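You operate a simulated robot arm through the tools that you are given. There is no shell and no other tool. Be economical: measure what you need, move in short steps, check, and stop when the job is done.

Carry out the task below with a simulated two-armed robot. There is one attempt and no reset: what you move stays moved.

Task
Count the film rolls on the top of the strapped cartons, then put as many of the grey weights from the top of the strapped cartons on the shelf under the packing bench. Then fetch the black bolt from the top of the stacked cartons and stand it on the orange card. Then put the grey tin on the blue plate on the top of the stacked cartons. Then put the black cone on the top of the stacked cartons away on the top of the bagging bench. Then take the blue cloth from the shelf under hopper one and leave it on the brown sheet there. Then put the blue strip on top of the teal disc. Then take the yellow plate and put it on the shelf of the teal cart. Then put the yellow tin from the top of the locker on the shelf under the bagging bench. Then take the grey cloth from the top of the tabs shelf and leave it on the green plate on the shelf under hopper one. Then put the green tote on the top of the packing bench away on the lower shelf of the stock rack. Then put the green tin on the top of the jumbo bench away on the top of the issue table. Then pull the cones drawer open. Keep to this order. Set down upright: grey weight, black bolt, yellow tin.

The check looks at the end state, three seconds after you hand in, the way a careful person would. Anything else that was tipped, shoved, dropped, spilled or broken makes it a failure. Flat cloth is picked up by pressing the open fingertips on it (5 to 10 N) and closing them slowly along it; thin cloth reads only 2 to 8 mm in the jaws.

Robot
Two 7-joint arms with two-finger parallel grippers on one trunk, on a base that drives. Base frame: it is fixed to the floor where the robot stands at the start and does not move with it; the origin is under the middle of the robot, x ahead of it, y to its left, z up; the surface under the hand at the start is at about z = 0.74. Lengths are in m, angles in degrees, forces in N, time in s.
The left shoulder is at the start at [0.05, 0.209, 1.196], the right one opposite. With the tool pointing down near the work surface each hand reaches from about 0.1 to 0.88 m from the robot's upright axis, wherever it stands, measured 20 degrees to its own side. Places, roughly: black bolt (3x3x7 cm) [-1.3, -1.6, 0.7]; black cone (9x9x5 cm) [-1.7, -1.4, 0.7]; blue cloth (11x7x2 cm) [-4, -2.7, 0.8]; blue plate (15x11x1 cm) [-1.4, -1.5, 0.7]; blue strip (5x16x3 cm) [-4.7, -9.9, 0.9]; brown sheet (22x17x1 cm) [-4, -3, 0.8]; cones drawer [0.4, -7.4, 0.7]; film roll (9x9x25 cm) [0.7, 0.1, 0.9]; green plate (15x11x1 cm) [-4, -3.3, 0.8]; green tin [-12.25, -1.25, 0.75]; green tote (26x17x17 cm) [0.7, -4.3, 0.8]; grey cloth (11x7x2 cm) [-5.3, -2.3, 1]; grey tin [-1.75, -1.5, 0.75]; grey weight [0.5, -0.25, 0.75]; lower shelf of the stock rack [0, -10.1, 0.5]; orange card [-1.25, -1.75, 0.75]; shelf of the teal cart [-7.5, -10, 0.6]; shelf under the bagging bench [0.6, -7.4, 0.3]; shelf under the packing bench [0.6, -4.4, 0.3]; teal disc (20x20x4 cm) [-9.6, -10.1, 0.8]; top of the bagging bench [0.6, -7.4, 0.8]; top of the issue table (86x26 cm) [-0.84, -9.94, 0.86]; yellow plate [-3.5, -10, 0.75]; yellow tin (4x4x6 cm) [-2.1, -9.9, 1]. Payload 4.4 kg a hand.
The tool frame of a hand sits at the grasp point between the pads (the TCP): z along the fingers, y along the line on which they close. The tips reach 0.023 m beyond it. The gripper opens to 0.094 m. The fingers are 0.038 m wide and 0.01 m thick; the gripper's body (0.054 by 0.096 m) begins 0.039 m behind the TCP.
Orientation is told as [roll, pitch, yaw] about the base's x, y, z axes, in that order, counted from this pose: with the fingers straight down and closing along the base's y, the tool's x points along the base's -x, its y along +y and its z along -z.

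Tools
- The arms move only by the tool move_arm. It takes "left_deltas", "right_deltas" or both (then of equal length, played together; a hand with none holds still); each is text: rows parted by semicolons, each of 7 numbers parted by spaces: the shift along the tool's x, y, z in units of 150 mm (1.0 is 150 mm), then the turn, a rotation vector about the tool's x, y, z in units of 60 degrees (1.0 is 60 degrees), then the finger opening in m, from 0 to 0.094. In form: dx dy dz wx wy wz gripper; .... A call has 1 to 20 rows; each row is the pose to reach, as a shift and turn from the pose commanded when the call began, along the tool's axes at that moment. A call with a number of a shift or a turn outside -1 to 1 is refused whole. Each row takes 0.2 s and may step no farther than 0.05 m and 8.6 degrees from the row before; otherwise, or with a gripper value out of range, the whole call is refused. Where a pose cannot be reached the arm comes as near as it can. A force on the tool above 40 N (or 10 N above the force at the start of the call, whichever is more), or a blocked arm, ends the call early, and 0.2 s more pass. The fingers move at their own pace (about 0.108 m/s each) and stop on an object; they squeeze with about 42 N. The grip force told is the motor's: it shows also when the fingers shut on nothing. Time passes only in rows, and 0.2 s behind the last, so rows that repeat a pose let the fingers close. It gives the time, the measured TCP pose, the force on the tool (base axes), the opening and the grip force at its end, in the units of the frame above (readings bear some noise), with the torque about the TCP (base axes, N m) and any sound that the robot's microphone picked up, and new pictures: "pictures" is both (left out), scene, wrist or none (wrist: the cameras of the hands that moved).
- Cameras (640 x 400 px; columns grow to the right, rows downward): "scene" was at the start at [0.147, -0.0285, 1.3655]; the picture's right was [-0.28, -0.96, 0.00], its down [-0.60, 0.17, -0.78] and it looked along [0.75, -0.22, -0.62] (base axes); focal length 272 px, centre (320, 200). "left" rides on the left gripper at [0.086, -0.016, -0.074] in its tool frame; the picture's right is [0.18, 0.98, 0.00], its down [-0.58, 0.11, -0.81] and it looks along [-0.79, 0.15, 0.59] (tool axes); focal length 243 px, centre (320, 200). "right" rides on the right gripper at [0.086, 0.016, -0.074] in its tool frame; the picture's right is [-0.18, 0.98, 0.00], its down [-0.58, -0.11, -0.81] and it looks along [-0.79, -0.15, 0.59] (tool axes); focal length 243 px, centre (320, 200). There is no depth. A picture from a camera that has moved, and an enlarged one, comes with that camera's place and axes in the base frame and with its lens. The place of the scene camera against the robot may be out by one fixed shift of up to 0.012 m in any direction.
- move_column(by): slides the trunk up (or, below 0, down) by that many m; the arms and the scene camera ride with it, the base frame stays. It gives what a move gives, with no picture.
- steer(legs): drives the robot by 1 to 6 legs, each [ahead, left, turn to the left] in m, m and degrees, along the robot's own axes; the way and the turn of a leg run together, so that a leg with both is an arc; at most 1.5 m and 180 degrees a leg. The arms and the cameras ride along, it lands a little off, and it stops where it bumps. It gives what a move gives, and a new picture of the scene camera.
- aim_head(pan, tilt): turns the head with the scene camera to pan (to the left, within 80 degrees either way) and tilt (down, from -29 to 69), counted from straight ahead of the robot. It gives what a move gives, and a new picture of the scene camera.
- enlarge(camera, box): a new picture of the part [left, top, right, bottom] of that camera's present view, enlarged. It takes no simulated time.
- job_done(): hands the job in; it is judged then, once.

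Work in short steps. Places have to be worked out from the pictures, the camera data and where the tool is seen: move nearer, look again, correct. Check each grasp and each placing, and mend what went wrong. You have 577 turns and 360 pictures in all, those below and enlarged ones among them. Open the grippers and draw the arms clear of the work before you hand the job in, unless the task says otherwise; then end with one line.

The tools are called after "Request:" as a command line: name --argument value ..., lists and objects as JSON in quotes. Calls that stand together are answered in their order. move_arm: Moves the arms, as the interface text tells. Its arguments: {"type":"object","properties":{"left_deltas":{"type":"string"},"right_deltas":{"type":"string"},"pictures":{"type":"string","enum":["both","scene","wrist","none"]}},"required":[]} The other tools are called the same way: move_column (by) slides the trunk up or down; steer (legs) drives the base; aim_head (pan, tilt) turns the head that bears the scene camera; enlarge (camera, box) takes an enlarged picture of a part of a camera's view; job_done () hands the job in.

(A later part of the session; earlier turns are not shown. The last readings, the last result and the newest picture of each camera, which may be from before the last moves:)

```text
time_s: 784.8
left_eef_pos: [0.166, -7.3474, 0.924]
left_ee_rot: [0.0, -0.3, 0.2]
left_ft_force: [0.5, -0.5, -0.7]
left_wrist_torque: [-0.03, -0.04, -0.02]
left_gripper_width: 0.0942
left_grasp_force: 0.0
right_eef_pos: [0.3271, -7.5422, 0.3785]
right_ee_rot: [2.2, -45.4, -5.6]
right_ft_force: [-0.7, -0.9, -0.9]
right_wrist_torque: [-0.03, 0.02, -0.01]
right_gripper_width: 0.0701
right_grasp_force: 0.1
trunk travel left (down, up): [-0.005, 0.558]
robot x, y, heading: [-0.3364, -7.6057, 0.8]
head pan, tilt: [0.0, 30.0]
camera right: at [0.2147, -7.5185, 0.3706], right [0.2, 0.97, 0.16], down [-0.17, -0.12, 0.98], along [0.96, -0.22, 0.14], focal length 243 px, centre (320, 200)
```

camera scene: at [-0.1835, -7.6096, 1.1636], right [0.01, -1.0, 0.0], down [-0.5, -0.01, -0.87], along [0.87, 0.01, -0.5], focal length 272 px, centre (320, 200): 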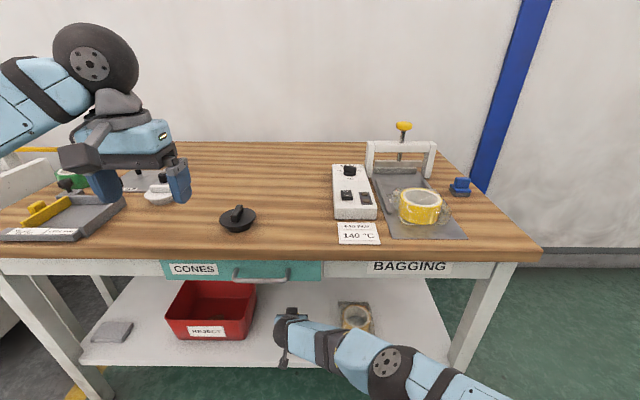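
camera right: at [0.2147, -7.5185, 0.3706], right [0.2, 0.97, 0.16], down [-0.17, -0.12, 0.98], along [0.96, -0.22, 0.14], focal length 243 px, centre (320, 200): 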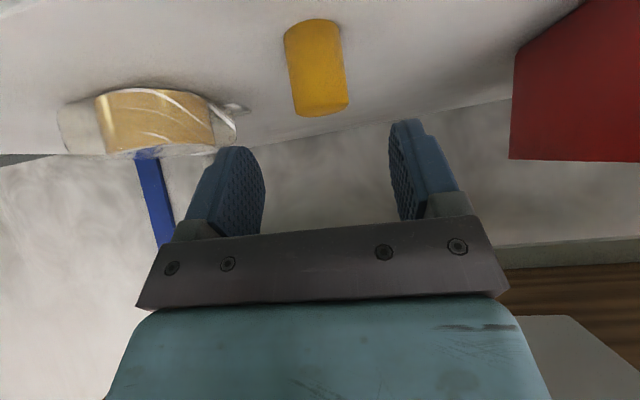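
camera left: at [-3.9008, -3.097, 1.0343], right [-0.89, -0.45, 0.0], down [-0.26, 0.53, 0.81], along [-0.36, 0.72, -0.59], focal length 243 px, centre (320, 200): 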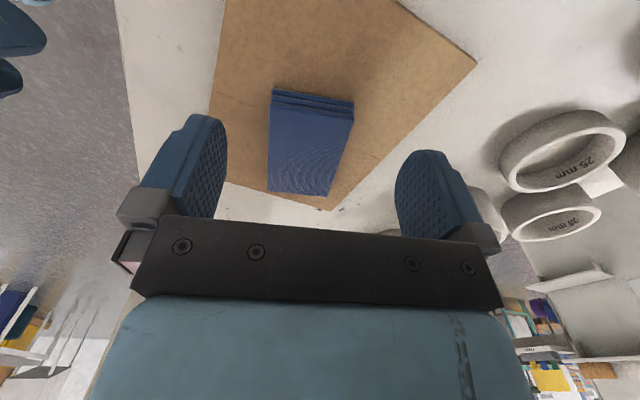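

The tin stands upright on the shelf. Next the grey cloth: I back out, raise the trunk, and drive north to look for the tabs shelf behind hopper one.

Request:
steer --legs '[[-0.45, 0, 0]]'

Request:
move_column --by 0.3

Request:
steer --legs '[[0, 0, 90], [1.3, 0.3, 0], [1.2, 0.45, 0], [0.9, 0.45, 0], [0.5, 0.7, 0]]'

Request:
aim_head --pan 45 --tilt 15

```text
time_s: 787.5
left_eef_pos: [-0.2851, -7.3539, 0.9251]
left_ee_rot: [0.0, -0.3, 0.0]
left_ft_force: [0.0, -0.5, -1.1]
left_wrist_torque: [0.02, -0.01, 0.01]
left_gripper_width: 0.0942
left_grasp_force: 0.1
right_eef_pos: [-0.1245, -7.5499, 0.3767]
right_ee_rot: [2.1, -45.3, -5.7]
right_ft_force: [-0.3, 0.4, 0.0]
right_wrist_torque: [0.02, -0.01, 0.0]
right_gripper_width: 0.0698
right_grasp_force: 0.0
trunk travel left (down, up): [-0.005, 0.558]
robot x, y, heading: [-0.7905, -7.6108, 0.6]
head pan, tilt: [0.0, 30.0]
camera scene: at [-0.6359, -7.6143, 1.1088], right [0.01, -1.0, 0.0], down [-0.5, 0.0, -0.87], along [0.87, 0.01, -0.5], focal length 272 px, centre (320, 200)
```

scene: 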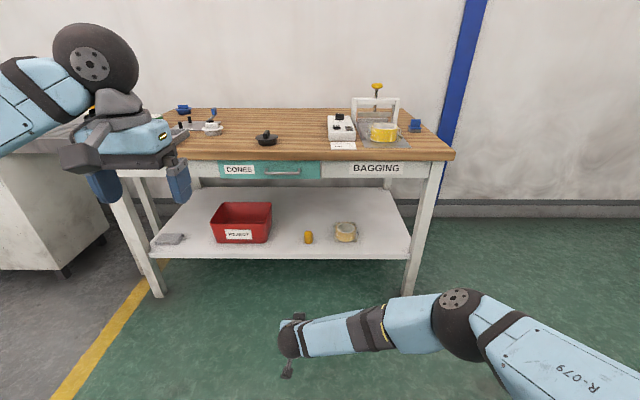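

```text
time_s: 790.5
left_eef_pos: [-0.2837, -7.3523, 1.2241]
left_ee_rot: [0.0, -0.1, -0.1]
left_ft_force: [-0.1, -0.8, -0.5]
left_wrist_torque: [0.04, 0.01, 0.0]
left_gripper_width: 0.0939
left_grasp_force: 0.0
right_eef_pos: [-0.1243, -7.5492, 0.677]
right_ee_rot: [2.2, -45.2, -5.8]
right_ft_force: [-0.1, 0.2, 0.2]
right_wrist_torque: [-0.04, 0.01, -0.04]
right_gripper_width: 0.0697
right_grasp_force: 0.1
trunk travel left (down, up): [-0.305, 0.258]
robot x, y, heading: [-0.7923, -7.6103, 0.4]
head pan, tilt: [0.0, 30.0]
```

```text
time_s: 818.5
left_eef_pos: [-3.1001, -3.2179, 1.2237]
left_ee_rot: [0.0, -0.1, 92.4]
left_ft_force: [1.2, 0.0, -1.0]
left_wrist_torque: [0.02, 0.03, 0.02]
left_gripper_width: 0.094
left_grasp_force: 0.0
right_eef_pos: [-2.9106, -3.049, 0.6772]
right_ee_rot: [2.2, -45.3, 86.9]
right_ft_force: [-0.8, -0.4, 0.2]
right_wrist_torque: [-0.02, 0.0, 0.01]
right_gripper_width: 0.0698
right_grasp_force: 0.1
trunk travel left (down, up): [-0.305, 0.258]
robot x, y, heading: [-2.8182, -3.7152, 92.9]
head pan, tilt: [0.0, 30.0]
camera scene: at [-2.8305, -3.5607, 1.4087], right [1.0, 0.05, 0.0], down [0.03, -0.5, -0.87], along [-0.04, 0.86, -0.5], focal length 272 px, centre (320, 200)
```

scene: 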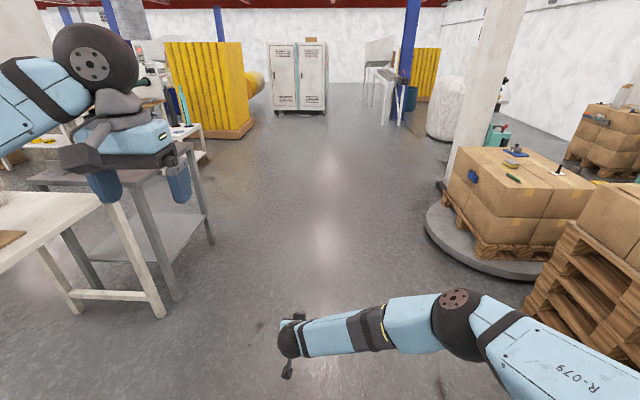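

```text
time_s: 819.6
left_eef_pos: [-3.0986, -3.2189, 1.2244]
left_ee_rot: [0.1, -0.2, 92.6]
left_ft_force: [0.8, -1.1, 0.6]
left_wrist_torque: [0.01, -0.02, 0.02]
left_gripper_width: 0.094
left_grasp_force: 0.0
right_eef_pos: [-2.9099, -3.0499, 0.6774]
right_ee_rot: [2.2, -45.3, 86.8]
right_ft_force: [-0.4, -0.4, -0.2]
right_wrist_torque: [0.0, -0.03, 0.01]
right_gripper_width: 0.0699
right_grasp_force: 0.0
trunk travel left (down, up): [-0.305, 0.258]
robot x, y, heading: [-2.8189, -3.7132, 93.0]
head pan, tilt: [45.0, 15.0]
camera scene: at [-2.8951, -3.5884, 1.4329], right [0.67, 0.74, 0.0], down [0.19, -0.17, -0.97], along [-0.72, 0.65, -0.26], focal length 272 px, centre (320, 200)
```

scene: 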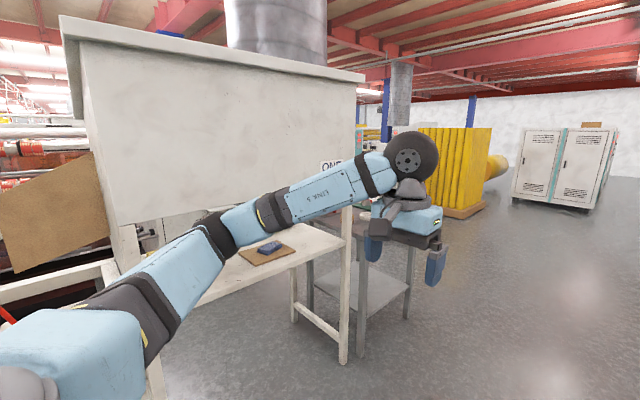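

I go further north to y≈-1.6 and turn to look west.

Request:
steer --legs '[[1.1, 0, -3], [1.0, 0, 0], [0, 0, 90]]'

Request:
aim_head --pan 0 --tilt 15

```text
time_s: 833.7
left_eef_pos: [-3.3421, -1.8787, 1.2249]
left_ee_rot: [0.0, -0.3, 178.1]
left_ft_force: [-0.3, -0.7, 1.3]
left_wrist_torque: [-0.02, -0.05, 0.03]
left_gripper_width: 0.094
left_grasp_force: 0.1
right_eef_pos: [-3.4959, -1.6783, 0.6779]
right_ee_rot: [2.1, -45.4, 172.4]
right_ft_force: [0.1, 0.4, -0.2]
right_wrist_torque: [0.0, 0.01, -0.01]
right_gripper_width: 0.0703
right_grasp_force: 0.1
trunk travel left (down, up): [-0.305, 0.258]
robot x, y, heading: [-2.8275, -1.6355, 178.5]
head pan, tilt: [45.0, 15.0]
camera scene: at [-2.9657, -1.7058, 1.4329], right [-0.69, 0.73, 0.0], down [0.19, 0.18, -0.97], along [-0.7, -0.66, -0.26], focal length 272 px, centre (320, 200)
```

scene: 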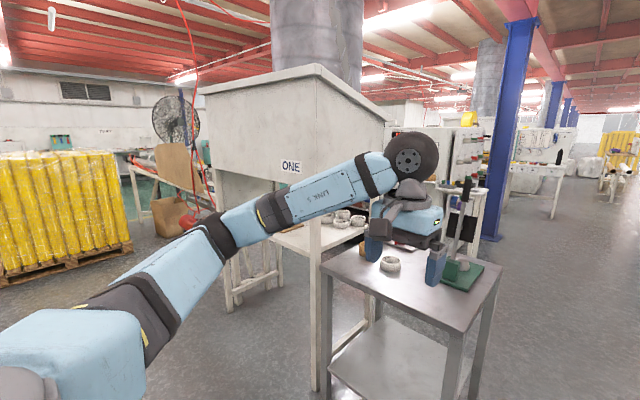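

```text
time_s: 834.9
left_eef_pos: [-3.3424, -1.8794, 1.2242]
left_ee_rot: [0.0, -0.2, 178.0]
left_ft_force: [-0.6, 0.0, 1.2]
left_wrist_torque: [0.0, -0.01, 0.01]
left_gripper_width: 0.0938
left_grasp_force: 0.1
right_eef_pos: [-3.4945, -1.678, 0.6786]
right_ee_rot: [2.3, -45.4, 172.4]
right_ft_force: [-0.7, -0.2, -1.0]
right_wrist_torque: [-0.01, 0.01, 0.02]
right_gripper_width: 0.0701
right_grasp_force: 0.0
trunk travel left (down, up): [-0.305, 0.258]
robot x, y, heading: [-2.8243, -1.6388, 178.6]
head pan, tilt: [0.0, 15.0]
camera scene: at [-2.9914, -1.639, 1.4329], right [0.03, 1.0, 0.0], down [0.26, -0.01, -0.97], along [-0.97, 0.02, -0.26], focal length 272 px, centre (320, 200)
```

scene: 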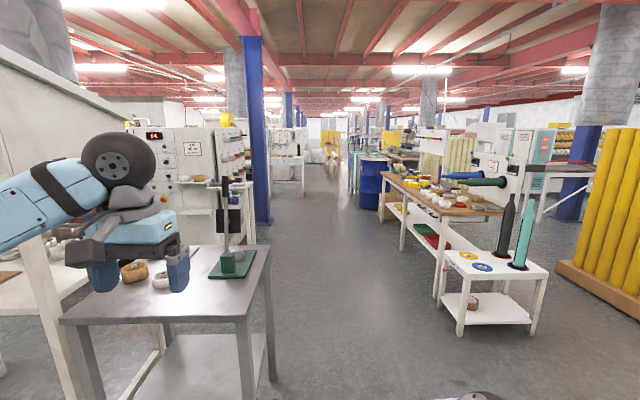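

The tabs shelf should be the small white shelf on the machine at px (230,183), about [-5.3,-2.3,1.0]. I drive along the aisle toward it.

Request:
steer --legs '[[0.8, -0.38, 0], [0.7, 0, 0]]'

Request:
aim_head --pan 40 --tilt 20

```text
time_s: 843.0
left_eef_pos: [-4.841, -1.4092, 1.2245]
left_ee_rot: [0.0, -0.1, 175.7]
left_ft_force: [-0.2, -0.3, 0.0]
left_wrist_torque: [-0.03, 0.0, 0.03]
left_gripper_width: 0.094
left_grasp_force: 0.0
right_eef_pos: [-4.9844, -1.203, 0.6785]
right_ee_rot: [2.2, -45.3, 170.1]
right_ft_force: [0.1, 1.1, 0.1]
right_wrist_torque: [-0.02, -0.03, 0.01]
right_gripper_width: 0.07
right_grasp_force: 0.0
trunk travel left (down, up): [-0.305, 0.258]
robot x, y, heading: [-4.3152, -1.1895, 176.1]
head pan, tilt: [0.0, 15.0]
camera scene: at [-4.4796, -1.1843, 1.4329], right [0.07, 1.0, 0.0], down [0.26, -0.02, -0.97], along [-0.96, 0.07, -0.26], focal length 272 px, centre (320, 200)
```

scene: 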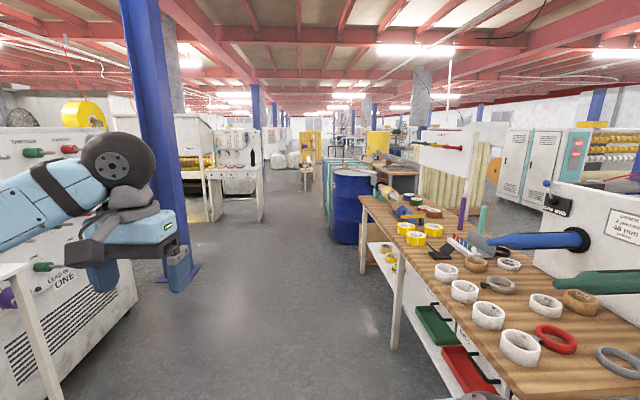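

```text
time_s: 844.0
left_eef_pos: [-4.8401, -1.4101, 1.2235]
left_ee_rot: [0.0, -0.1, 175.7]
left_ft_force: [0.5, -0.1, -0.2]
left_wrist_torque: [0.02, 0.0, -0.01]
left_gripper_width: 0.0942
left_grasp_force: 0.1
right_eef_pos: [-4.9851, -1.2025, 0.6787]
right_ee_rot: [2.2, -45.3, 170.0]
right_ft_force: [-0.4, -0.2, -0.6]
right_wrist_torque: [0.02, -0.03, -0.02]
right_gripper_width: 0.07
right_grasp_force: 0.1
trunk travel left (down, up): [-0.305, 0.258]
robot x, y, heading: [-4.3147, -1.1843, 175.8]
head pan, tilt: [40.0, 20.0]
camera scene: at [-4.4614, -1.2454, 1.4248], right [-0.59, 0.81, 0.0], down [0.28, 0.2, -0.94], along [-0.76, -0.55, -0.34], focal length 272 px, centre (320, 200)
```

scene: 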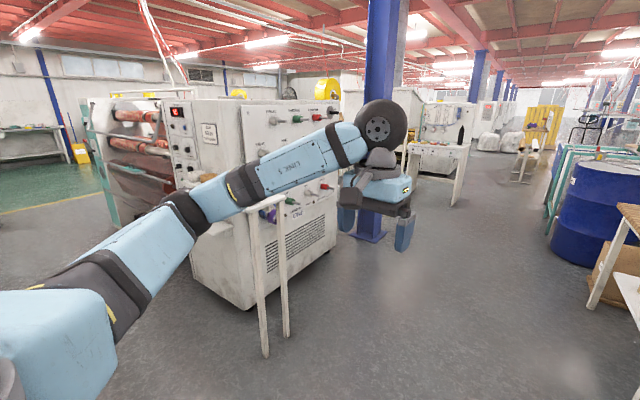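

The tabs shelf is a small white table right there, hidden by my left arm. I go ahead 0.35 m and turn to face it.

Request:
steer --legs '[[0.35, 0, 0], [0, 0, 60]]'

Request:
aim_head --pan 0 --tilt 30

```text
time_s: 848.9
left_eef_pos: [-4.7448, -1.7296, 1.2232]
left_ee_rot: [-0.1, -0.2, -125.4]
left_ft_force: [0.1, -0.5, 0.1]
left_wrist_torque: [0.0, -0.03, 0.0]
left_gripper_width: 0.0941
left_grasp_force: 0.0
right_eef_pos: [-4.997, -1.7466, 0.6765]
right_ee_rot: [2.2, -45.4, -131.0]
right_ft_force: [-0.3, -0.3, 0.0]
right_wrist_torque: [-0.03, 0.01, 0.01]
right_gripper_width: 0.0701
right_grasp_force: 0.0
trunk travel left (down, up): [-0.305, 0.258]
robot x, y, heading: [-4.6594, -1.1677, -125.0]
head pan, tilt: [40.0, 20.0]
camera scene: at [-4.6945, -1.3208, 1.4248], right [-1.0, -0.09, 0.0], down [-0.03, 0.34, -0.94], along [0.08, -0.94, -0.34], focal length 272 px, centre (320, 200)
```

scene: 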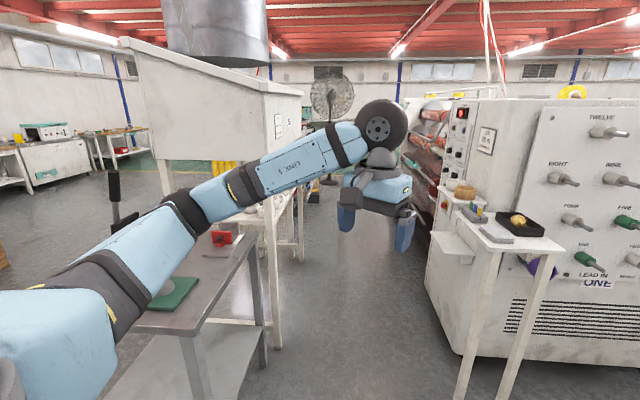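

```text
time_s: 850.0
left_eef_pos: [-4.7449, -1.7298, 1.2256]
left_ee_rot: [-0.1, -0.2, -125.4]
left_ft_force: [0.5, 0.4, -0.1]
left_wrist_torque: [-0.01, -0.02, 0.01]
left_gripper_width: 0.0938
left_grasp_force: 0.0
right_eef_pos: [-4.9974, -1.7461, 0.6767]
right_ee_rot: [2.2, -45.3, -131.1]
right_ft_force: [0.5, 0.1, -0.4]
right_wrist_torque: [0.02, -0.01, 0.03]
right_gripper_width: 0.07
right_grasp_force: 0.0
trunk travel left (down, up): [-0.305, 0.258]
robot x, y, heading: [-4.6623, -1.1688, -125.0]
head pan, tilt: [0.0, 30.0]
camera scene: at [-4.7546, -1.3021, 1.4088], right [-0.82, 0.57, 0.0], down [0.29, 0.41, -0.87], along [-0.5, -0.71, -0.5], focal length 272 px, centre (320, 200)
```

scene: 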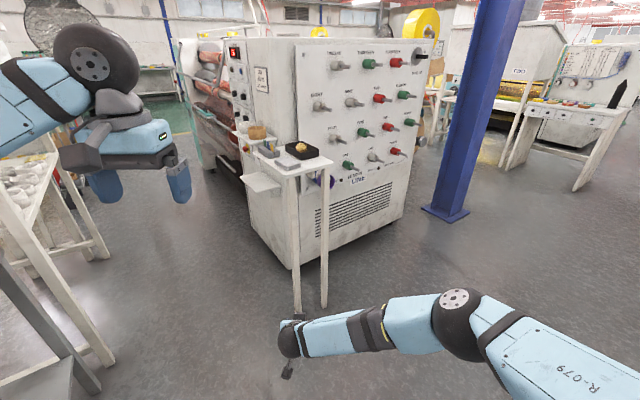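

Request:
enlarge --camera "scene" --box '[210, 110, 370, 210]'

```text
4.00 times, centred on (290, 160) of scene
camera zoom: at [-4.7546, -1.3021, 1.4088], right [-0.82, 0.57, 0.0], down [0.29, 0.41, -0.87], along [-0.5, -0.71, -0.5], focal length 1086 px, centre (440, 360)
```

zoom: 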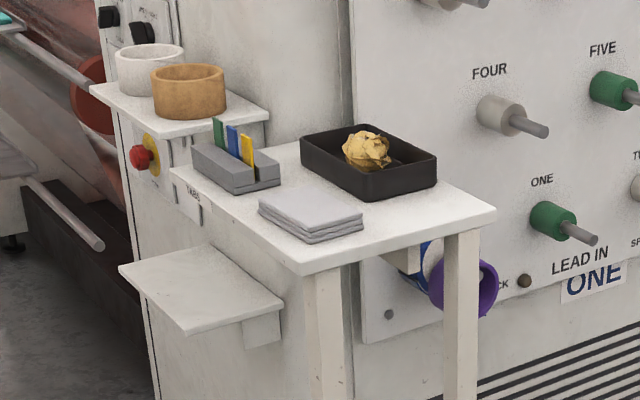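

The grey cloth is folded on the table's near edge: centre ≈[-5.204,-2.152], long side along y, a tray close on its west side. I position the robot north of it, facing south.

Request:
steer --legs '[[0, 0, 35], [0.15, -0.42, 0]]'

Request:
aim_head --pan -8 --tilt 40

```text
time_s: 855.9
left_eef_pos: [-4.8506, -1.8256, 1.224]
left_ee_rot: [0.0, -0.2, -91.6]
left_ft_force: [-0.2, -0.3, -0.1]
left_wrist_torque: [0.02, 0.03, 0.0]
left_gripper_width: 0.0941
left_grasp_force: 0.2
right_eef_pos: [-5.0497, -1.9798, 0.6781]
right_ee_rot: [2.3, -45.3, -97.3]
right_ft_force: [0.5, 0.8, 0.6]
right_wrist_torque: [0.01, 0.03, 0.0]
right_gripper_width: 0.07
right_grasp_force: 0.1
trunk travel left (down, up): [-0.305, 0.258]
robot x, y, heading: [-5.0952, -1.3108, -91.3]
head pan, tilt: [0.0, 30.0]
camera scene: at [-5.1007, -1.4752, 1.4087], right [-1.0, 0.02, 0.0], down [0.01, 0.5, -0.87], along [-0.02, -0.87, -0.5], focal length 272 px, centre (320, 200)
```

scene: 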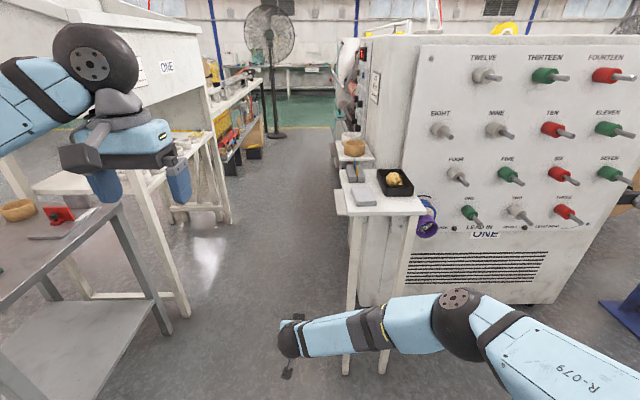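

```text
time_s: 856.7
left_eef_pos: [-4.8514, -1.8251, 1.2232]
left_ee_rot: [-0.1, -0.2, -91.7]
left_ft_force: [0.3, -0.7, -0.4]
left_wrist_torque: [0.0, -0.02, 0.0]
left_gripper_width: 0.0941
left_grasp_force: 0.0
right_eef_pos: [-5.051, -1.9816, 0.6779]
right_ee_rot: [2.3, -45.3, -97.3]
right_ft_force: [-0.1, 0.6, 0.1]
right_wrist_torque: [-0.05, 0.01, -0.01]
right_gripper_width: 0.0701
right_grasp_force: 0.1
trunk travel left (down, up): [-0.305, 0.258]
robot x, y, heading: [-5.093, -1.3122, -91.1]
head pan, tilt: [-8.0, 40.0]
camera scene: at [-5.1122, -1.4686, 1.3934], right [-0.99, 0.16, 0.0], down [0.1, 0.63, -0.77], along [-0.12, -0.76, -0.64], focal length 272 px, centre (320, 200)
```

scene: 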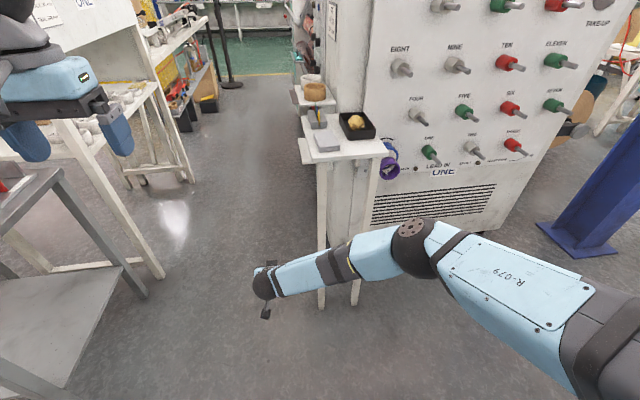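

I raise the trunk and the right hand well above the table height, steepening the fingers.

Request:
move_column --by 0.12

Request:
move_arm --right_deltas "-0.2 0 -0.2 0 0 0 0.084; -0.4 0 -0.4 0 0 0 0.084; -0.6 0 -0.6 0 0 0 0.084; -0.8 0 -0.8 0 0 0 0.084; -0.99 0 -0.99 0 0 0 0.084" --pictures "none"

Request:
move_arm --right_deltas "-0.15 0 -0.15 -0.02 0.1 -0.03 0.084; -0.3 0 -0.3 -0.04 0.2 -0.06 0.084; -0.45 0 -0.45 -0.05 0.3 -0.09 0.084; -0.55 0 -0.6 -0.05 0.4 -0.09 0.084; -0.6 0 -0.75 -0.05 0.5 -0.09 0.084; -0.65 0 -0.85 -0.05 0.6 -0.09 0.084; -0.65 0 -0.85 -0.05 0.7 -0.09 0.084" --pictures "both"

```text
time_s: 858.2
left_eef_pos: [-4.85, -1.8264, 1.3439]
left_ee_rot: [0.0, -0.1, -91.6]
left_ft_force: [0.3, -0.1, 0.9]
left_wrist_torque: [-0.02, -0.01, 0.0]
left_gripper_width: 0.0939
left_grasp_force: 0.1
right_eef_pos: [-5.0512, -1.9806, 0.7961]
right_ee_rot: [2.2, -45.3, -97.3]
right_ft_force: [-0.2, -0.5, 0.4]
right_wrist_torque: [-0.01, 0.02, 0.02]
right_gripper_width: 0.0699
right_grasp_force: 0.0
trunk travel left (down, up): [-0.425, 0.138]
robot x, y, heading: [-5.0985, -1.3134, -91.0]
head pan, tilt: [-8.0, 40.0]
```

```text
time_s: 859.4
left_eef_pos: [-4.851, -1.8258, 1.344]
left_ee_rot: [0.0, -0.3, -91.5]
left_ft_force: [-0.1, 0.3, 0.9]
left_wrist_torque: [0.02, 0.01, 0.02]
left_gripper_width: 0.094
left_grasp_force: 0.1
right_eef_pos: [-5.0542, -1.9759, 1.0102]
right_ee_rot: [2.2, -45.3, -97.3]
right_ft_force: [0.1, 0.0, 0.0]
right_wrist_torque: [0.0, 0.01, 0.02]
right_gripper_width: 0.0839
right_grasp_force: 0.1
trunk travel left (down, up): [-0.425, 0.138]
robot x, y, heading: [-5.0955, -1.311, -91.2]
head pan, tilt: [-8.0, 40.0]
```

```text
time_s: 861.0
left_eef_pos: [-4.8506, -1.826, 1.3446]
left_ee_rot: [-0.1, -0.2, -91.6]
left_ft_force: [-0.6, -0.5, -0.3]
left_wrist_torque: [0.02, -0.03, 0.0]
left_gripper_width: 0.0938
left_grasp_force: 0.1
right_eef_pos: [-5.0591, -1.9559, 1.1669]
right_ee_rot: [2.2, -3.3, -89.8]
right_ft_force: [0.1, 0.1, -0.4]
right_wrist_torque: [-0.02, -0.01, 0.04]
right_gripper_width: 0.0839
right_grasp_force: 0.0
trunk travel left (down, up): [-0.425, 0.138]
robot x, y, heading: [-5.0944, -1.3127, -91.3]
head pan, tilt: [-8.0, 40.0]
camera scene: at [-5.1122, -1.4693, 1.5133], right [-0.99, 0.16, 0.0], down [0.1, 0.63, -0.77], along [-0.12, -0.76, -0.64], focal length 272 px, centre (320, 200)
camera right: at [-5.0452, -1.8662, 1.2381], right [0.98, -0.18, 0.05], down [-0.14, -0.53, 0.83], along [-0.12, -0.83, -0.55], focal length 243 px, centre (320, 200)
```

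scene: 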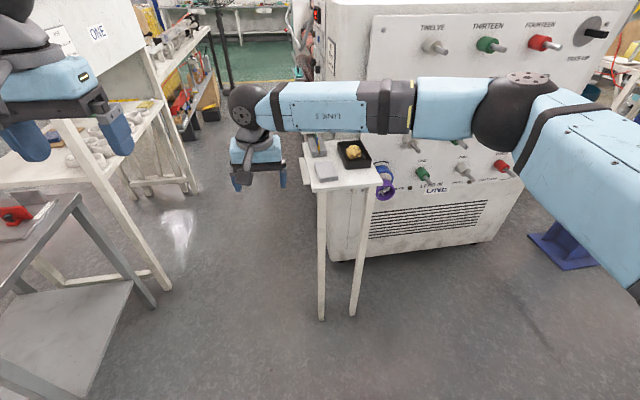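
right: 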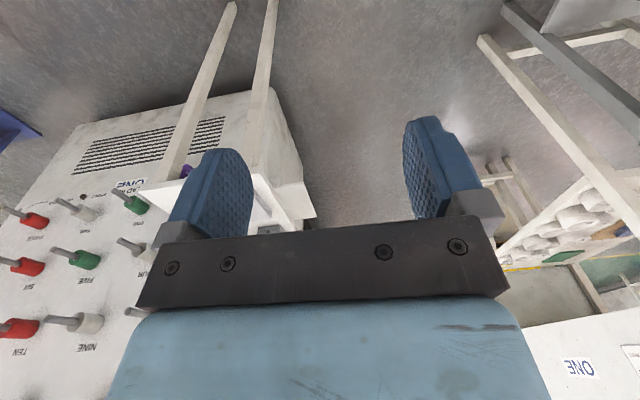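

I shift the hand over the cloth's near edge for a wrist view.

Request:
move_arm --right_deltas "-0.15 -0.23 0 0.02 0 0 0.084; -0.3 -0.46 0 0.037 0 0 0.084; -0.45 -0.7 0 0.037 0 0 0.084; -0.6 -0.95 0.05 0.037 0 0 0.084; -0.6 -0.95 0.1 0.037 0 0 0.084" --pictures "wrist"

```text
time_s: 862.2
left_eef_pos: [-4.8509, -1.8248, 1.3436]
left_ee_rot: [-0.2, -0.3, -91.6]
left_ft_force: [0.3, -0.2, 0.0]
left_wrist_torque: [0.0, 0.02, -0.04]
left_gripper_width: 0.0942
left_grasp_force: 0.0
right_eef_pos: [-5.1992, -2.0496, 1.1519]
right_ee_rot: [-0.2, -3.5, -89.8]
right_ft_force: [0.2, -0.2, 0.2]
right_wrist_torque: [0.01, -0.01, 0.01]
right_gripper_width: 0.084
right_grasp_force: 0.0
trunk travel left (down, up): [-0.425, 0.138]
robot x, y, heading: [-5.0925, -1.3138, -91.1]
head pan, tilt: [-8.0, 40.0]
camera right: at [-5.1822, -1.9578, 1.2228], right [0.98, -0.18, 0.01], down [-0.1, -0.53, 0.84], along [-0.15, -0.83, -0.54], focal length 243 px, centre (320, 200)
```

right: 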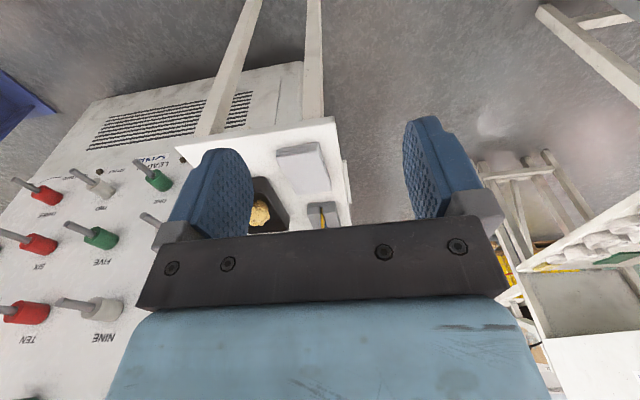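

Scaling by the cloth's size gives centre ≈[-5.26,-2.255], top z≈0.976; the tray's corner is at about [-5.308,-2.25]. I'll grip its north half at y≈-2.22.

Request:
move_arm --right_deltas "-0.17 -0.07 0.02 0 0 0 0.084; -0.34 -0.14 0.05 0 0 0 0.084; -0.51 -0.21 0.1 0 0 0 0.084; -0.68 -0.28 0.2 0 0 0 0.084; -0.85 -0.35 0.35 0 0 0 0.084; -1.0 -0.405 0.5 0 0 0 0.084; -1.0 -0.405 0.65 0 0 0 0.084; -1.0 -0.405 0.65 0 0 0 0.084" --pictures "wrist"

```text
time_s: 864.0
left_eef_pos: [-4.8507, -1.8268, 1.3435]
left_ee_rot: [-0.1, -0.2, -91.6]
left_ft_force: [0.4, -0.1, 0.2]
left_wrist_torque: [-0.04, 0.0, -0.01]
left_gripper_width: 0.0939
left_grasp_force: 0.1
right_eef_pos: [-5.257, -2.171, 1.0914]
right_ee_rot: [-0.1, -3.5, -89.9]
right_ft_force: [-0.1, -0.2, 0.8]
right_wrist_torque: [0.02, 0.04, -0.01]
right_gripper_width: 0.0842
right_grasp_force: 0.0
right hand out of reach, approached as far as the arm can: row 5, 6, 7, 8
trunk travel left (down, up): [-0.425, 0.138]
robot x, y, heading: [-5.0946, -1.314, -91.1]
head pan, tilt: [-8.0, 40.0]
camera right: at [-5.2407, -2.081, 1.162], right [0.98, -0.18, 0.01], down [-0.1, -0.53, 0.84], along [-0.15, -0.83, -0.54], focal length 243 px, centre (320, 200)
```

right: 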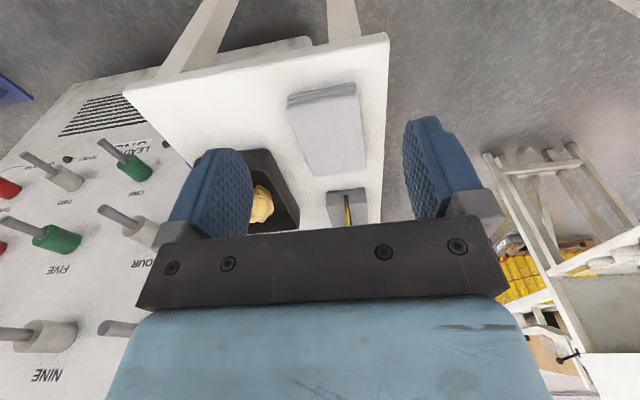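

At reach limit; I drive 0.1 m closer and look again.

Request:
steer --legs '[[0.1, 0, 0]]'

Request:
move_arm --right_deltas "0.1 -0.03 0.1 0 0 0 0.084; 0.25 -0.03 0.2 0 0 0 0.084; 0.3 -0.03 0.3 0 0 0 0.084; 0.3 -0.03 0.3 0 0 0 0.084" --pictures "wrist"

```text
time_s: 865.1
left_eef_pos: [-4.8518, -1.924, 1.344]
left_ee_rot: [0.0, -0.2, -91.5]
left_ft_force: [0.3, 0.3, -0.5]
left_wrist_torque: [0.0, 0.01, 0.0]
left_gripper_width: 0.0939
left_grasp_force: 0.0
right_eef_pos: [-5.2584, -2.2696, 1.0925]
right_ee_rot: [-0.1, -3.5, -89.7]
right_ft_force: [-1.0, 0.5, 0.4]
right_wrist_torque: [-0.01, 0.02, 0.01]
right_gripper_width: 0.084
right_grasp_force: 0.1
trunk travel left (down, up): [-0.425, 0.138]
robot x, y, heading: [-5.0941, -1.4099, -91.4]
head pan, tilt: [-8.0, 40.0]
camera scene: at [-5.1142, -1.5662, 1.5135], right [-0.99, 0.16, 0.0], down [0.1, 0.63, -0.77], along [-0.12, -0.76, -0.64], focal length 272 px, centre (320, 200)
```

scene: 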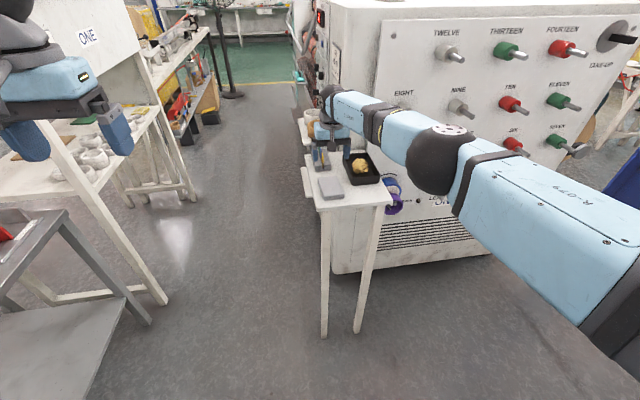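

```text
time_s: 866.1
left_eef_pos: [-4.8535, -1.9229, 1.3444]
left_ee_rot: [0.0, -0.2, -91.6]
left_ft_force: [-1.1, 0.6, -0.5]
left_wrist_torque: [-0.02, 0.01, 0.06]
left_gripper_width: 0.0939
left_grasp_force: 0.1
right_eef_pos: [-5.2634, -2.2264, 1.0462]
right_ee_rot: [-0.1, -3.5, -89.8]
right_ft_force: [0.7, 0.4, -0.4]
right_wrist_torque: [0.01, -0.01, 0.03]
right_gripper_width: 0.0841
right_grasp_force: 0.1
trunk travel left (down, up): [-0.425, 0.138]
robot x, y, heading: [-5.0967, -1.4116, -91.2]
head pan, tilt: [-8.0, 40.0]
camera right: at [-5.2469, -2.1353, 1.116], right [0.98, -0.18, 0.01], down [-0.1, -0.53, 0.84], along [-0.15, -0.83, -0.54], focal length 243 px, centre (320, 200)
```

right: 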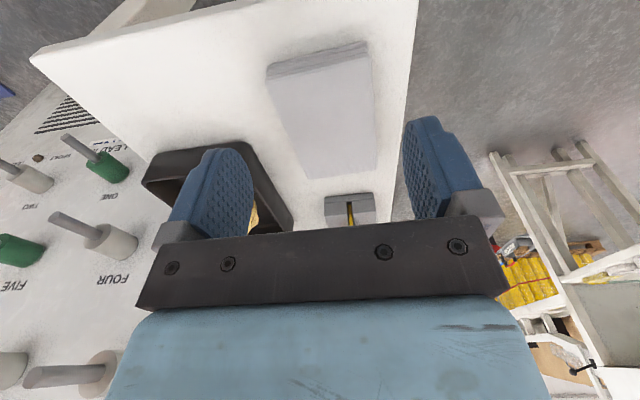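

Centred over the cloth's near half, clear of the tray. I lower around it.

Request:
move_arm --right_deltas "-0.05 0 0.12 0 0 0 0.084; -0.053 0 0.25 0 0 0 0.084; -0.053 0 0.37 0 0 0 0.084; -0.053 0 0.444 0 0 0 0.084; -0.053 0 0.444 0 0 0 0.084" --pictures "wrist"

```text
time_s: 867.3
left_eef_pos: [-4.8519, -1.9238, 1.3436]
left_ee_rot: [0.0, -0.2, -91.5]
left_ft_force: [-0.4, -0.4, 0.7]
left_wrist_torque: [0.0, 0.03, 0.01]
left_gripper_width: 0.094
left_grasp_force: 0.1
right_eef_pos: [-5.2631, -2.2404, 0.9782]
right_ee_rot: [-0.2, -3.4, -89.6]
right_ft_force: [-0.5, -0.7, 0.4]
right_wrist_torque: [-0.01, 0.0, 0.02]
right_gripper_width: 0.0839
right_grasp_force: 0.2
trunk travel left (down, up): [-0.425, 0.138]
robot x, y, heading: [-5.095, -1.4075, -90.9]
head pan, tilt: [-8.0, 40.0]
camera right: at [-5.247, -2.1498, 1.0491], right [0.98, -0.18, 0.01], down [-0.1, -0.53, 0.84], along [-0.15, -0.83, -0.54], focal length 243 px, centre (320, 200)
```

right: 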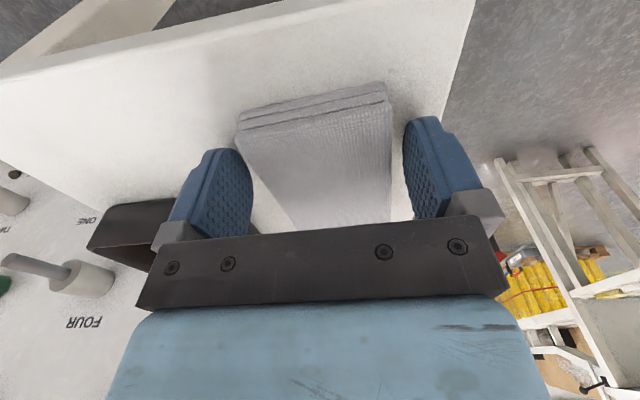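

The cloth pad is between the fingers. I close.

Request:
move_arm --right_deltas "0 0 0 0 0 0 0.078; 0 0 0 0 0 0 0.072; 0 0 0 0 0 0 0.066; 0 0 0 0 0 0 0.06; 0 0 0 0 0 0 0.05; 0 0 0 0 0 0 0.05" --pictures "none"

Request:
move_arm --right_deltas "0 0 -0.1 0 0 0 0.05; 0 0 -0.25 0 0 0 0.05; 0 0 -0.45 0 0 0 0.05; 0 0 -0.65 0 0 0 0.05; 0 0 -0.65 0 0 0 0.05" --pictures "wrist"

```text
time_s: 868.7
left_eef_pos: [-4.8519, -1.9238, 1.3435]
left_ee_rot: [0.0, -0.2, -91.5]
left_ft_force: [-0.2, -0.1, 0.1]
left_wrist_torque: [-0.02, 0.03, 0.0]
left_gripper_width: 0.0941
left_grasp_force: 0.0
right_eef_pos: [-5.2624, -2.24, 0.9797]
right_ee_rot: [-0.2, -3.6, -89.7]
right_ft_force: [0.0, 0.8, -0.4]
right_wrist_torque: [0.0, -0.02, 0.01]
right_gripper_width: 0.068
right_grasp_force: 41.3
trunk travel left (down, up): [-0.425, 0.138]
robot x, y, heading: [-5.0934, -1.4125, -91.0]
head pan, tilt: [-8.0, 40.0]
```

```text
time_s: 869.9
left_eef_pos: [-4.8527, -1.925, 1.3438]
left_ee_rot: [-0.1, 0.0, -91.6]
left_ft_force: [0.6, 0.4, 0.2]
left_wrist_torque: [-0.05, 0.01, 0.0]
left_gripper_width: 0.0939
left_grasp_force: 0.0
right_eef_pos: [-5.2623, -2.2345, 1.0733]
right_ee_rot: [0.0, -3.5, -89.8]
right_ft_force: [0.4, 0.2, -1.0]
right_wrist_torque: [-0.02, 0.02, 0.0]
right_gripper_width: 0.0679
right_grasp_force: 42.0
trunk travel left (down, up): [-0.425, 0.138]
robot x, y, heading: [-5.0925, -1.4096, -91.2]
head pan, tilt: [-8.0, 40.0]
camera right: at [-5.2462, -2.1433, 1.1447], right [0.98, -0.18, 0.01], down [-0.1, -0.53, 0.84], along [-0.15, -0.83, -0.54], focal length 243 px, centre (320, 200)
```

right: 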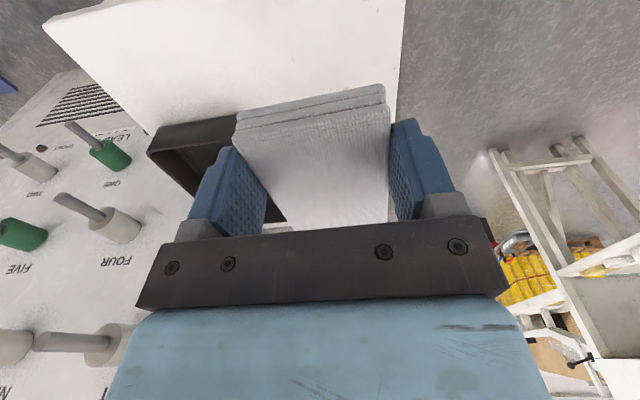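

Grey cloth held. I back out and drive round to the front of hopper one.

Request:
steer --legs '[[-0.2, 0, 0], [0, 0, 91], [1.2, 0, 0], [1.05, 0, 0], [0, 0, -90]]'

Request:
steer --legs '[[1.2, 0, 0], [0.55, 0, 0], [0, 0, -60]]'

```text
time_s: 890.1
left_eef_pos: [-2.5279, -1.7339, 1.3446]
left_ee_rot: [0.0, -0.3, -91.1]
left_ft_force: [0.5, -0.5, 0.1]
left_wrist_torque: [-0.04, -0.01, 0.0]
left_gripper_width: 0.0942
left_grasp_force: 0.1
right_eef_pos: [-2.9354, -2.0462, 1.0745]
right_ee_rot: [-0.2, -3.5, -89.3]
right_ft_force: [0.4, 0.1, -0.3]
right_wrist_torque: [0.02, 0.03, -0.04]
right_gripper_width: 0.0666
right_grasp_force: 41.9
trunk travel left (down, up): [-0.425, 0.138]
robot x, y, heading: [-2.7758, -1.2208, -90.5]
head pan, tilt: [-8.0, 40.0]
camera scene: at [-2.7923, -1.379, 1.5134], right [-0.99, 0.15, 0.0], down [0.1, 0.64, -0.77], along [-0.12, -0.76, -0.64], focal length 272 px, centre (320, 200)
```

scene: 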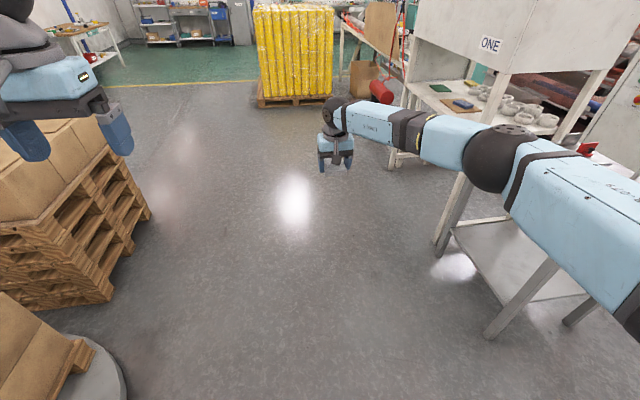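

```text
time_s: 901.7
left_eef_pos: [-3.1265, -3.4402, 1.3435]
left_ee_rot: [-0.1, -0.1, -151.7]
left_ft_force: [-0.5, -0.2, -0.5]
left_wrist_torque: [-0.01, -0.02, 0.01]
left_gripper_width: 0.0942
left_grasp_force: 0.0
right_eef_pos: [-3.5973, -3.237, 1.0754]
right_ee_rot: [-0.2, -3.5, -150.1]
right_ft_force: [-0.5, 0.5, -0.9]
right_wrist_torque: [0.0, -0.01, 0.02]
right_gripper_width: 0.0668
right_grasp_force: 41.6
trunk travel left (down, up): [-0.425, 0.138]
robot x, y, heading: [-2.8007, -2.9755, -151.6]
head pan, tilt: [-8.0, 40.0]
camera scene: at [-2.9432, -3.0409, 1.5134], right [-0.35, 0.94, 0.0], down [0.6, 0.23, -0.77], along [-0.72, -0.27, -0.64], focal length 272 px, centre (320, 200)
```

scene: 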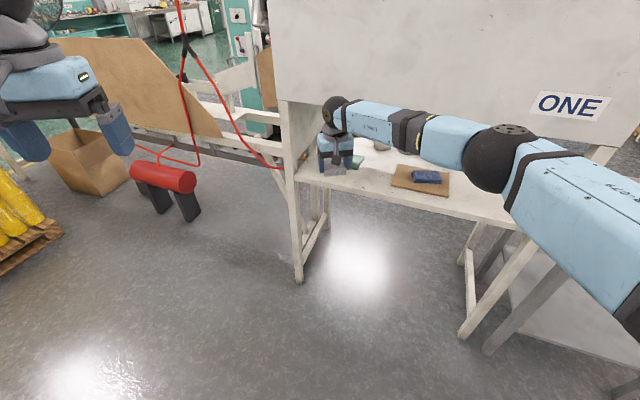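

I raise and retract the right hand and pull the left hand back, then lower the trunk.

Request:
move_arm --left_deltas "0.25 0 0 0 0 0 0.094; 0.5 0 0 0 0 0 0.094; 0.75 0 0 0 0 0 0.094; 1.0 0 0 0 0 0 0.094; 1.0 0 0 0 0 0 0.094" --right_deltas "0.15 0 -0.25 0 0 0 0.05; 0.35 0 -0.5 0 0 0 0.05; 0.55 0 -0.75 0 0 0 0.05; 0.75 0 -0.9 0 0 0 0.05; 0.95 0 -1.0 0 0 0 0.05" --pictures "none"

Request:
move_arm --right_deltas "0.15 0 -0.2 0 0 0 0.05; 0.3 0 -0.4 0 0 0 0.05; 0.45 0 -0.6 0 0 0 0.05; 0.6 0 -0.8 0 0 0 0.05; 0.7 0 -0.9 0 0 0 0.05" --pictures "none"

Request:
move_column --by -0.39

```text
time_s: 902.9
left_eef_pos: [-2.9946, -3.3708, 1.3456]
left_ee_rot: [0.0, -0.1, -151.7]
left_ft_force: [0.5, -0.5, 0.1]
left_wrist_torque: [0.03, 0.0, 0.0]
left_gripper_width: 0.094
left_grasp_force: 0.1
right_eef_pos: [-3.4677, -3.1602, 1.2143]
right_ee_rot: [-0.2, -3.5, -150.1]
right_ft_force: [-0.9, 0.0, 0.1]
right_wrist_torque: [-0.02, -0.04, -0.02]
right_gripper_width: 0.0667
right_grasp_force: 42.3
trunk travel left (down, up): [-0.425, 0.138]
robot x, y, heading: [-2.8021, -2.9698, -151.4]
head pan, tilt: [-8.0, 40.0]
```

```text
time_s: 904.1
left_eef_pos: [-2.9943, -3.3712, 1.345]
left_ee_rot: [0.1, -0.3, -151.8]
left_ft_force: [0.7, 0.1, 0.5]
left_wrist_torque: [-0.03, 0.03, 0.0]
left_gripper_width: 0.094
left_grasp_force: 0.2
right_eef_pos: [-3.3719, -3.1056, 1.3455]
right_ee_rot: [-0.2, -3.5, -150.1]
right_ft_force: [0.3, -0.2, -0.1]
right_wrist_torque: [0.01, 0.01, 0.02]
right_gripper_width: 0.0667
right_grasp_force: 42.4
trunk travel left (down, up): [-0.425, 0.138]
robot x, y, heading: [-2.8036, -2.9744, -151.4]
head pan, tilt: [-8.0, 40.0]
```

```text
time_s: 907.8
left_eef_pos: [-2.9945, -3.3707, 0.9553]
left_ee_rot: [0.0, -0.3, -151.7]
left_ft_force: [0.1, 0.1, -0.3]
left_wrist_torque: [0.01, 0.0, -0.02]
left_gripper_width: 0.0939
left_grasp_force: 0.1
right_eef_pos: [-3.3709, -3.1047, 0.9536]
right_ee_rot: [-0.1, -3.5, -149.9]
right_ft_force: [-1.3, -0.3, 0.1]
right_wrist_torque: [0.0, -0.03, 0.02]
right_gripper_width: 0.0666
right_grasp_force: 41.7
trunk travel left (down, up): [-0.035, 0.528]
robot x, y, heading: [-2.8012, -2.9743, -151.4]
head pan, tilt: [-8.0, 40.0]
```

I lower the hand a little for the hopper's underside clearance, then drive in toward the shelf.

Request:
move_arm --right_deltas "0 0 0.1 0 0 0 0.05; 0 0 0.19 0 0 0 0.05; 0 0 0.19 0 0 0 0.05" --pictures "none"

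Request:
steer --legs '[[0.42, -0.25, 1]]'

Request:
aim_head --pan -20 --tilt 35

```text
time_s: 908.6
left_eef_pos: [-2.9952, -3.3715, 0.9548]
left_ee_rot: [0.0, -0.2, -151.8]
left_ft_force: [0.2, 0.4, -0.2]
left_wrist_torque: [-0.01, 0.02, -0.01]
left_gripper_width: 0.0939
left_grasp_force: 0.1
right_eef_pos: [-3.3727, -3.1066, 0.9266]
right_ee_rot: [-0.1, -3.4, -150.0]
right_ft_force: [0.4, 0.8, -1.1]
right_wrist_torque: [0.03, -0.08, -0.02]
right_gripper_width: 0.0667
right_grasp_force: 42.1
trunk travel left (down, up): [-0.035, 0.528]
robot x, y, heading: [-2.8031, -2.9731, -151.5]
head pan, tilt: [-8.0, 40.0]
```

```text
time_s: 911.5
left_eef_pos: [-3.4822, -3.3512, 0.9545]
left_ee_rot: [0.0, -0.1, -151.3]
left_ft_force: [0.1, 0.3, -0.2]
left_wrist_torque: [-0.01, 0.0, -0.01]
left_gripper_width: 0.0943
left_grasp_force: 0.1
right_eef_pos: [-3.8615, -3.0897, 0.925]
right_ee_rot: [0.0, -3.6, -149.5]
right_ft_force: [0.5, 0.8, -0.2]
right_wrist_torque: [0.03, -0.04, -0.01]
right_gripper_width: 0.0665
right_grasp_force: 42.1
trunk travel left (down, up): [-0.035, 0.528]
robot x, y, heading: [-3.2927, -2.9486, -150.8]
head pan, tilt: [-8.0, 40.0]
camera scene: at [-3.4329, -3.0192, 1.1233], right [-0.36, 0.93, 0.0], down [0.6, 0.23, -0.77], along [-0.71, -0.28, -0.64], focal length 272 px, centre (320, 200)
```

scene: 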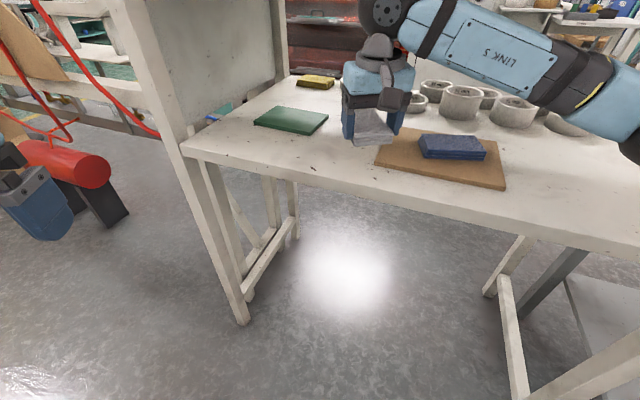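

```text
time_s: 912.3
left_eef_pos: [-3.4811, -3.3512, 0.9538]
left_ee_rot: [0.0, -0.2, -151.4]
left_ft_force: [-0.4, 0.1, -0.3]
left_wrist_torque: [0.03, 0.02, 0.02]
left_gripper_width: 0.0939
left_grasp_force: 0.1
right_eef_pos: [-3.8624, -3.0897, 0.9261]
right_ee_rot: [-0.2, -3.5, -149.5]
right_ft_force: [-0.3, -0.4, -0.5]
right_wrist_torque: [0.02, 0.03, 0.02]
right_gripper_width: 0.0663
right_grasp_force: 42.1
trunk travel left (down, up): [-0.035, 0.528]
robot x, y, heading: [-3.29, -2.9508, -150.8]
head pan, tilt: [-20.0, 35.0]
camera scene: at [-3.4403, -3.0026, 1.1309], right [-0.16, 0.99, 0.0], down [0.57, 0.09, -0.82], along [-0.81, -0.13, -0.57], focal length 272 px, centre (320, 200)
```

scene: 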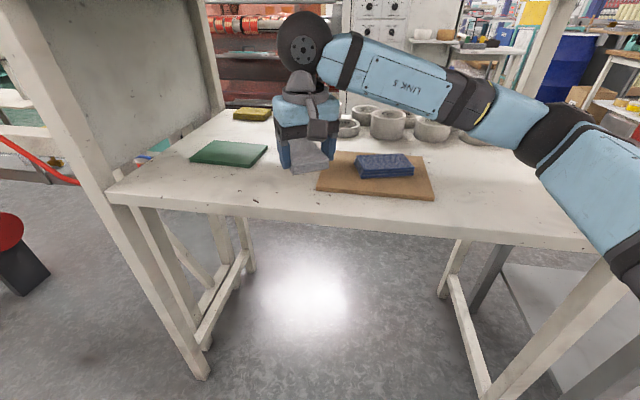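

Plate centre [-3.986,-3.31]. I carry the cloth toward it and turn the hand so the cloth lies along the plate.

Request:
move_arm --right_deltas "-0.17 0.1 0 0 0 0 0.05; -0.35 0.19 0 0 0 0 0.05; -0.53 0.28 0 0 0 0 0.05; -0.7 0.38 0 0 0 0 0.05; -0.7 0.38 0 0 0 0 0.05" --pictures "none"

Request:
move_arm --right_deltas "-0.1 0.05 0 0 0 -0.1 0.05; -0.2 0.1 0 0 0 -0.2 0.05; -0.3 0.16 0 0 0 -0.3 0.05; -0.4 0.22 0 0 0 -0.4 0.05; -0.5 0.28 0 0 0 -0.5 0.05; -0.58 0.33 0 0 0 -0.6 0.05; -0.66 0.375 0 0 0 -0.7 0.05; -0.66 0.375 0 0 0 -0.7 0.05" --pictures "both"

```text
time_s: 913.5
left_eef_pos: [-3.4802, -3.35, 0.9552]
left_ee_rot: [0.0, -0.3, -151.2]
left_ft_force: [-0.2, -0.8, 0.2]
left_wrist_torque: [-0.01, 0.0, -0.01]
left_gripper_width: 0.0938
left_grasp_force: 0.1
right_eef_pos: [-3.9246, -3.1926, 0.9352]
right_ee_rot: [-0.2, -3.4, -149.4]
right_ft_force: [0.5, 0.3, -1.0]
right_wrist_torque: [0.0, -0.02, 0.04]
right_gripper_width: 0.0668
right_grasp_force: 42.4
trunk travel left (down, up): [-0.035, 0.528]
robot x, y, heading: [-3.2924, -2.9486, -151.1]
head pan, tilt: [-20.0, 35.0]
```

```text
time_s: 915.3
left_eef_pos: [-3.4809, -3.3509, 0.9547]
left_ee_rot: [-0.1, -0.2, -151.3]
left_ft_force: [0.4, -0.7, 0.5]
left_wrist_torque: [0.02, 0.03, -0.03]
left_gripper_width: 0.0942
left_grasp_force: 0.1
right_eef_pos: [-3.9732, -3.2783, 0.9372]
right_ee_rot: [-2.1, -2.7, -113.4]
right_ft_force: [-0.5, -1.1, 0.0]
right_wrist_torque: [0.03, 0.0, 0.04]
right_gripper_width: 0.0668
right_grasp_force: 41.7
right hand out of reach, approached as far as the arm can: row 7, 8
trunk travel left (down, up): [-0.035, 0.528]
robot x, y, heading: [-3.2957, -2.9518, -150.9]
head pan, tilt: [-20.0, 35.0]
camera scene: at [-3.4403, -3.0026, 1.1309], right [-0.16, 0.99, 0.0], down [0.57, 0.09, -0.82], along [-0.81, -0.13, -0.57], focal length 272 px, centre (320, 200)
camera right: at [-3.9191, -3.2036, 1.0085], right [0.83, -0.56, -0.03], down [-0.29, -0.47, 0.84], along [-0.48, -0.68, -0.55], focal length 243 px, centre (320, 200)
```

scene: 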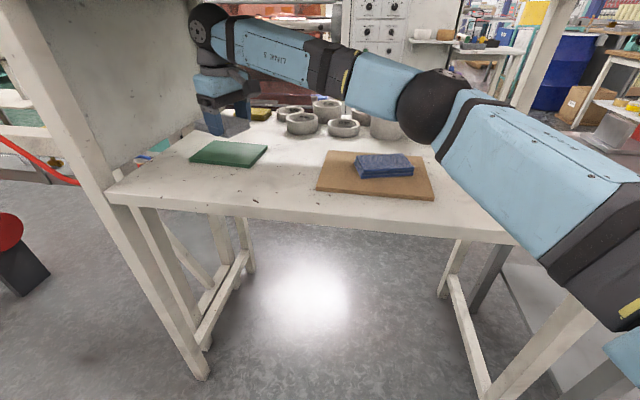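
right: 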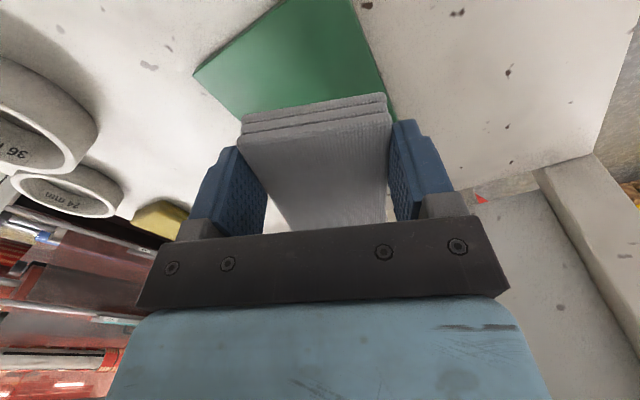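

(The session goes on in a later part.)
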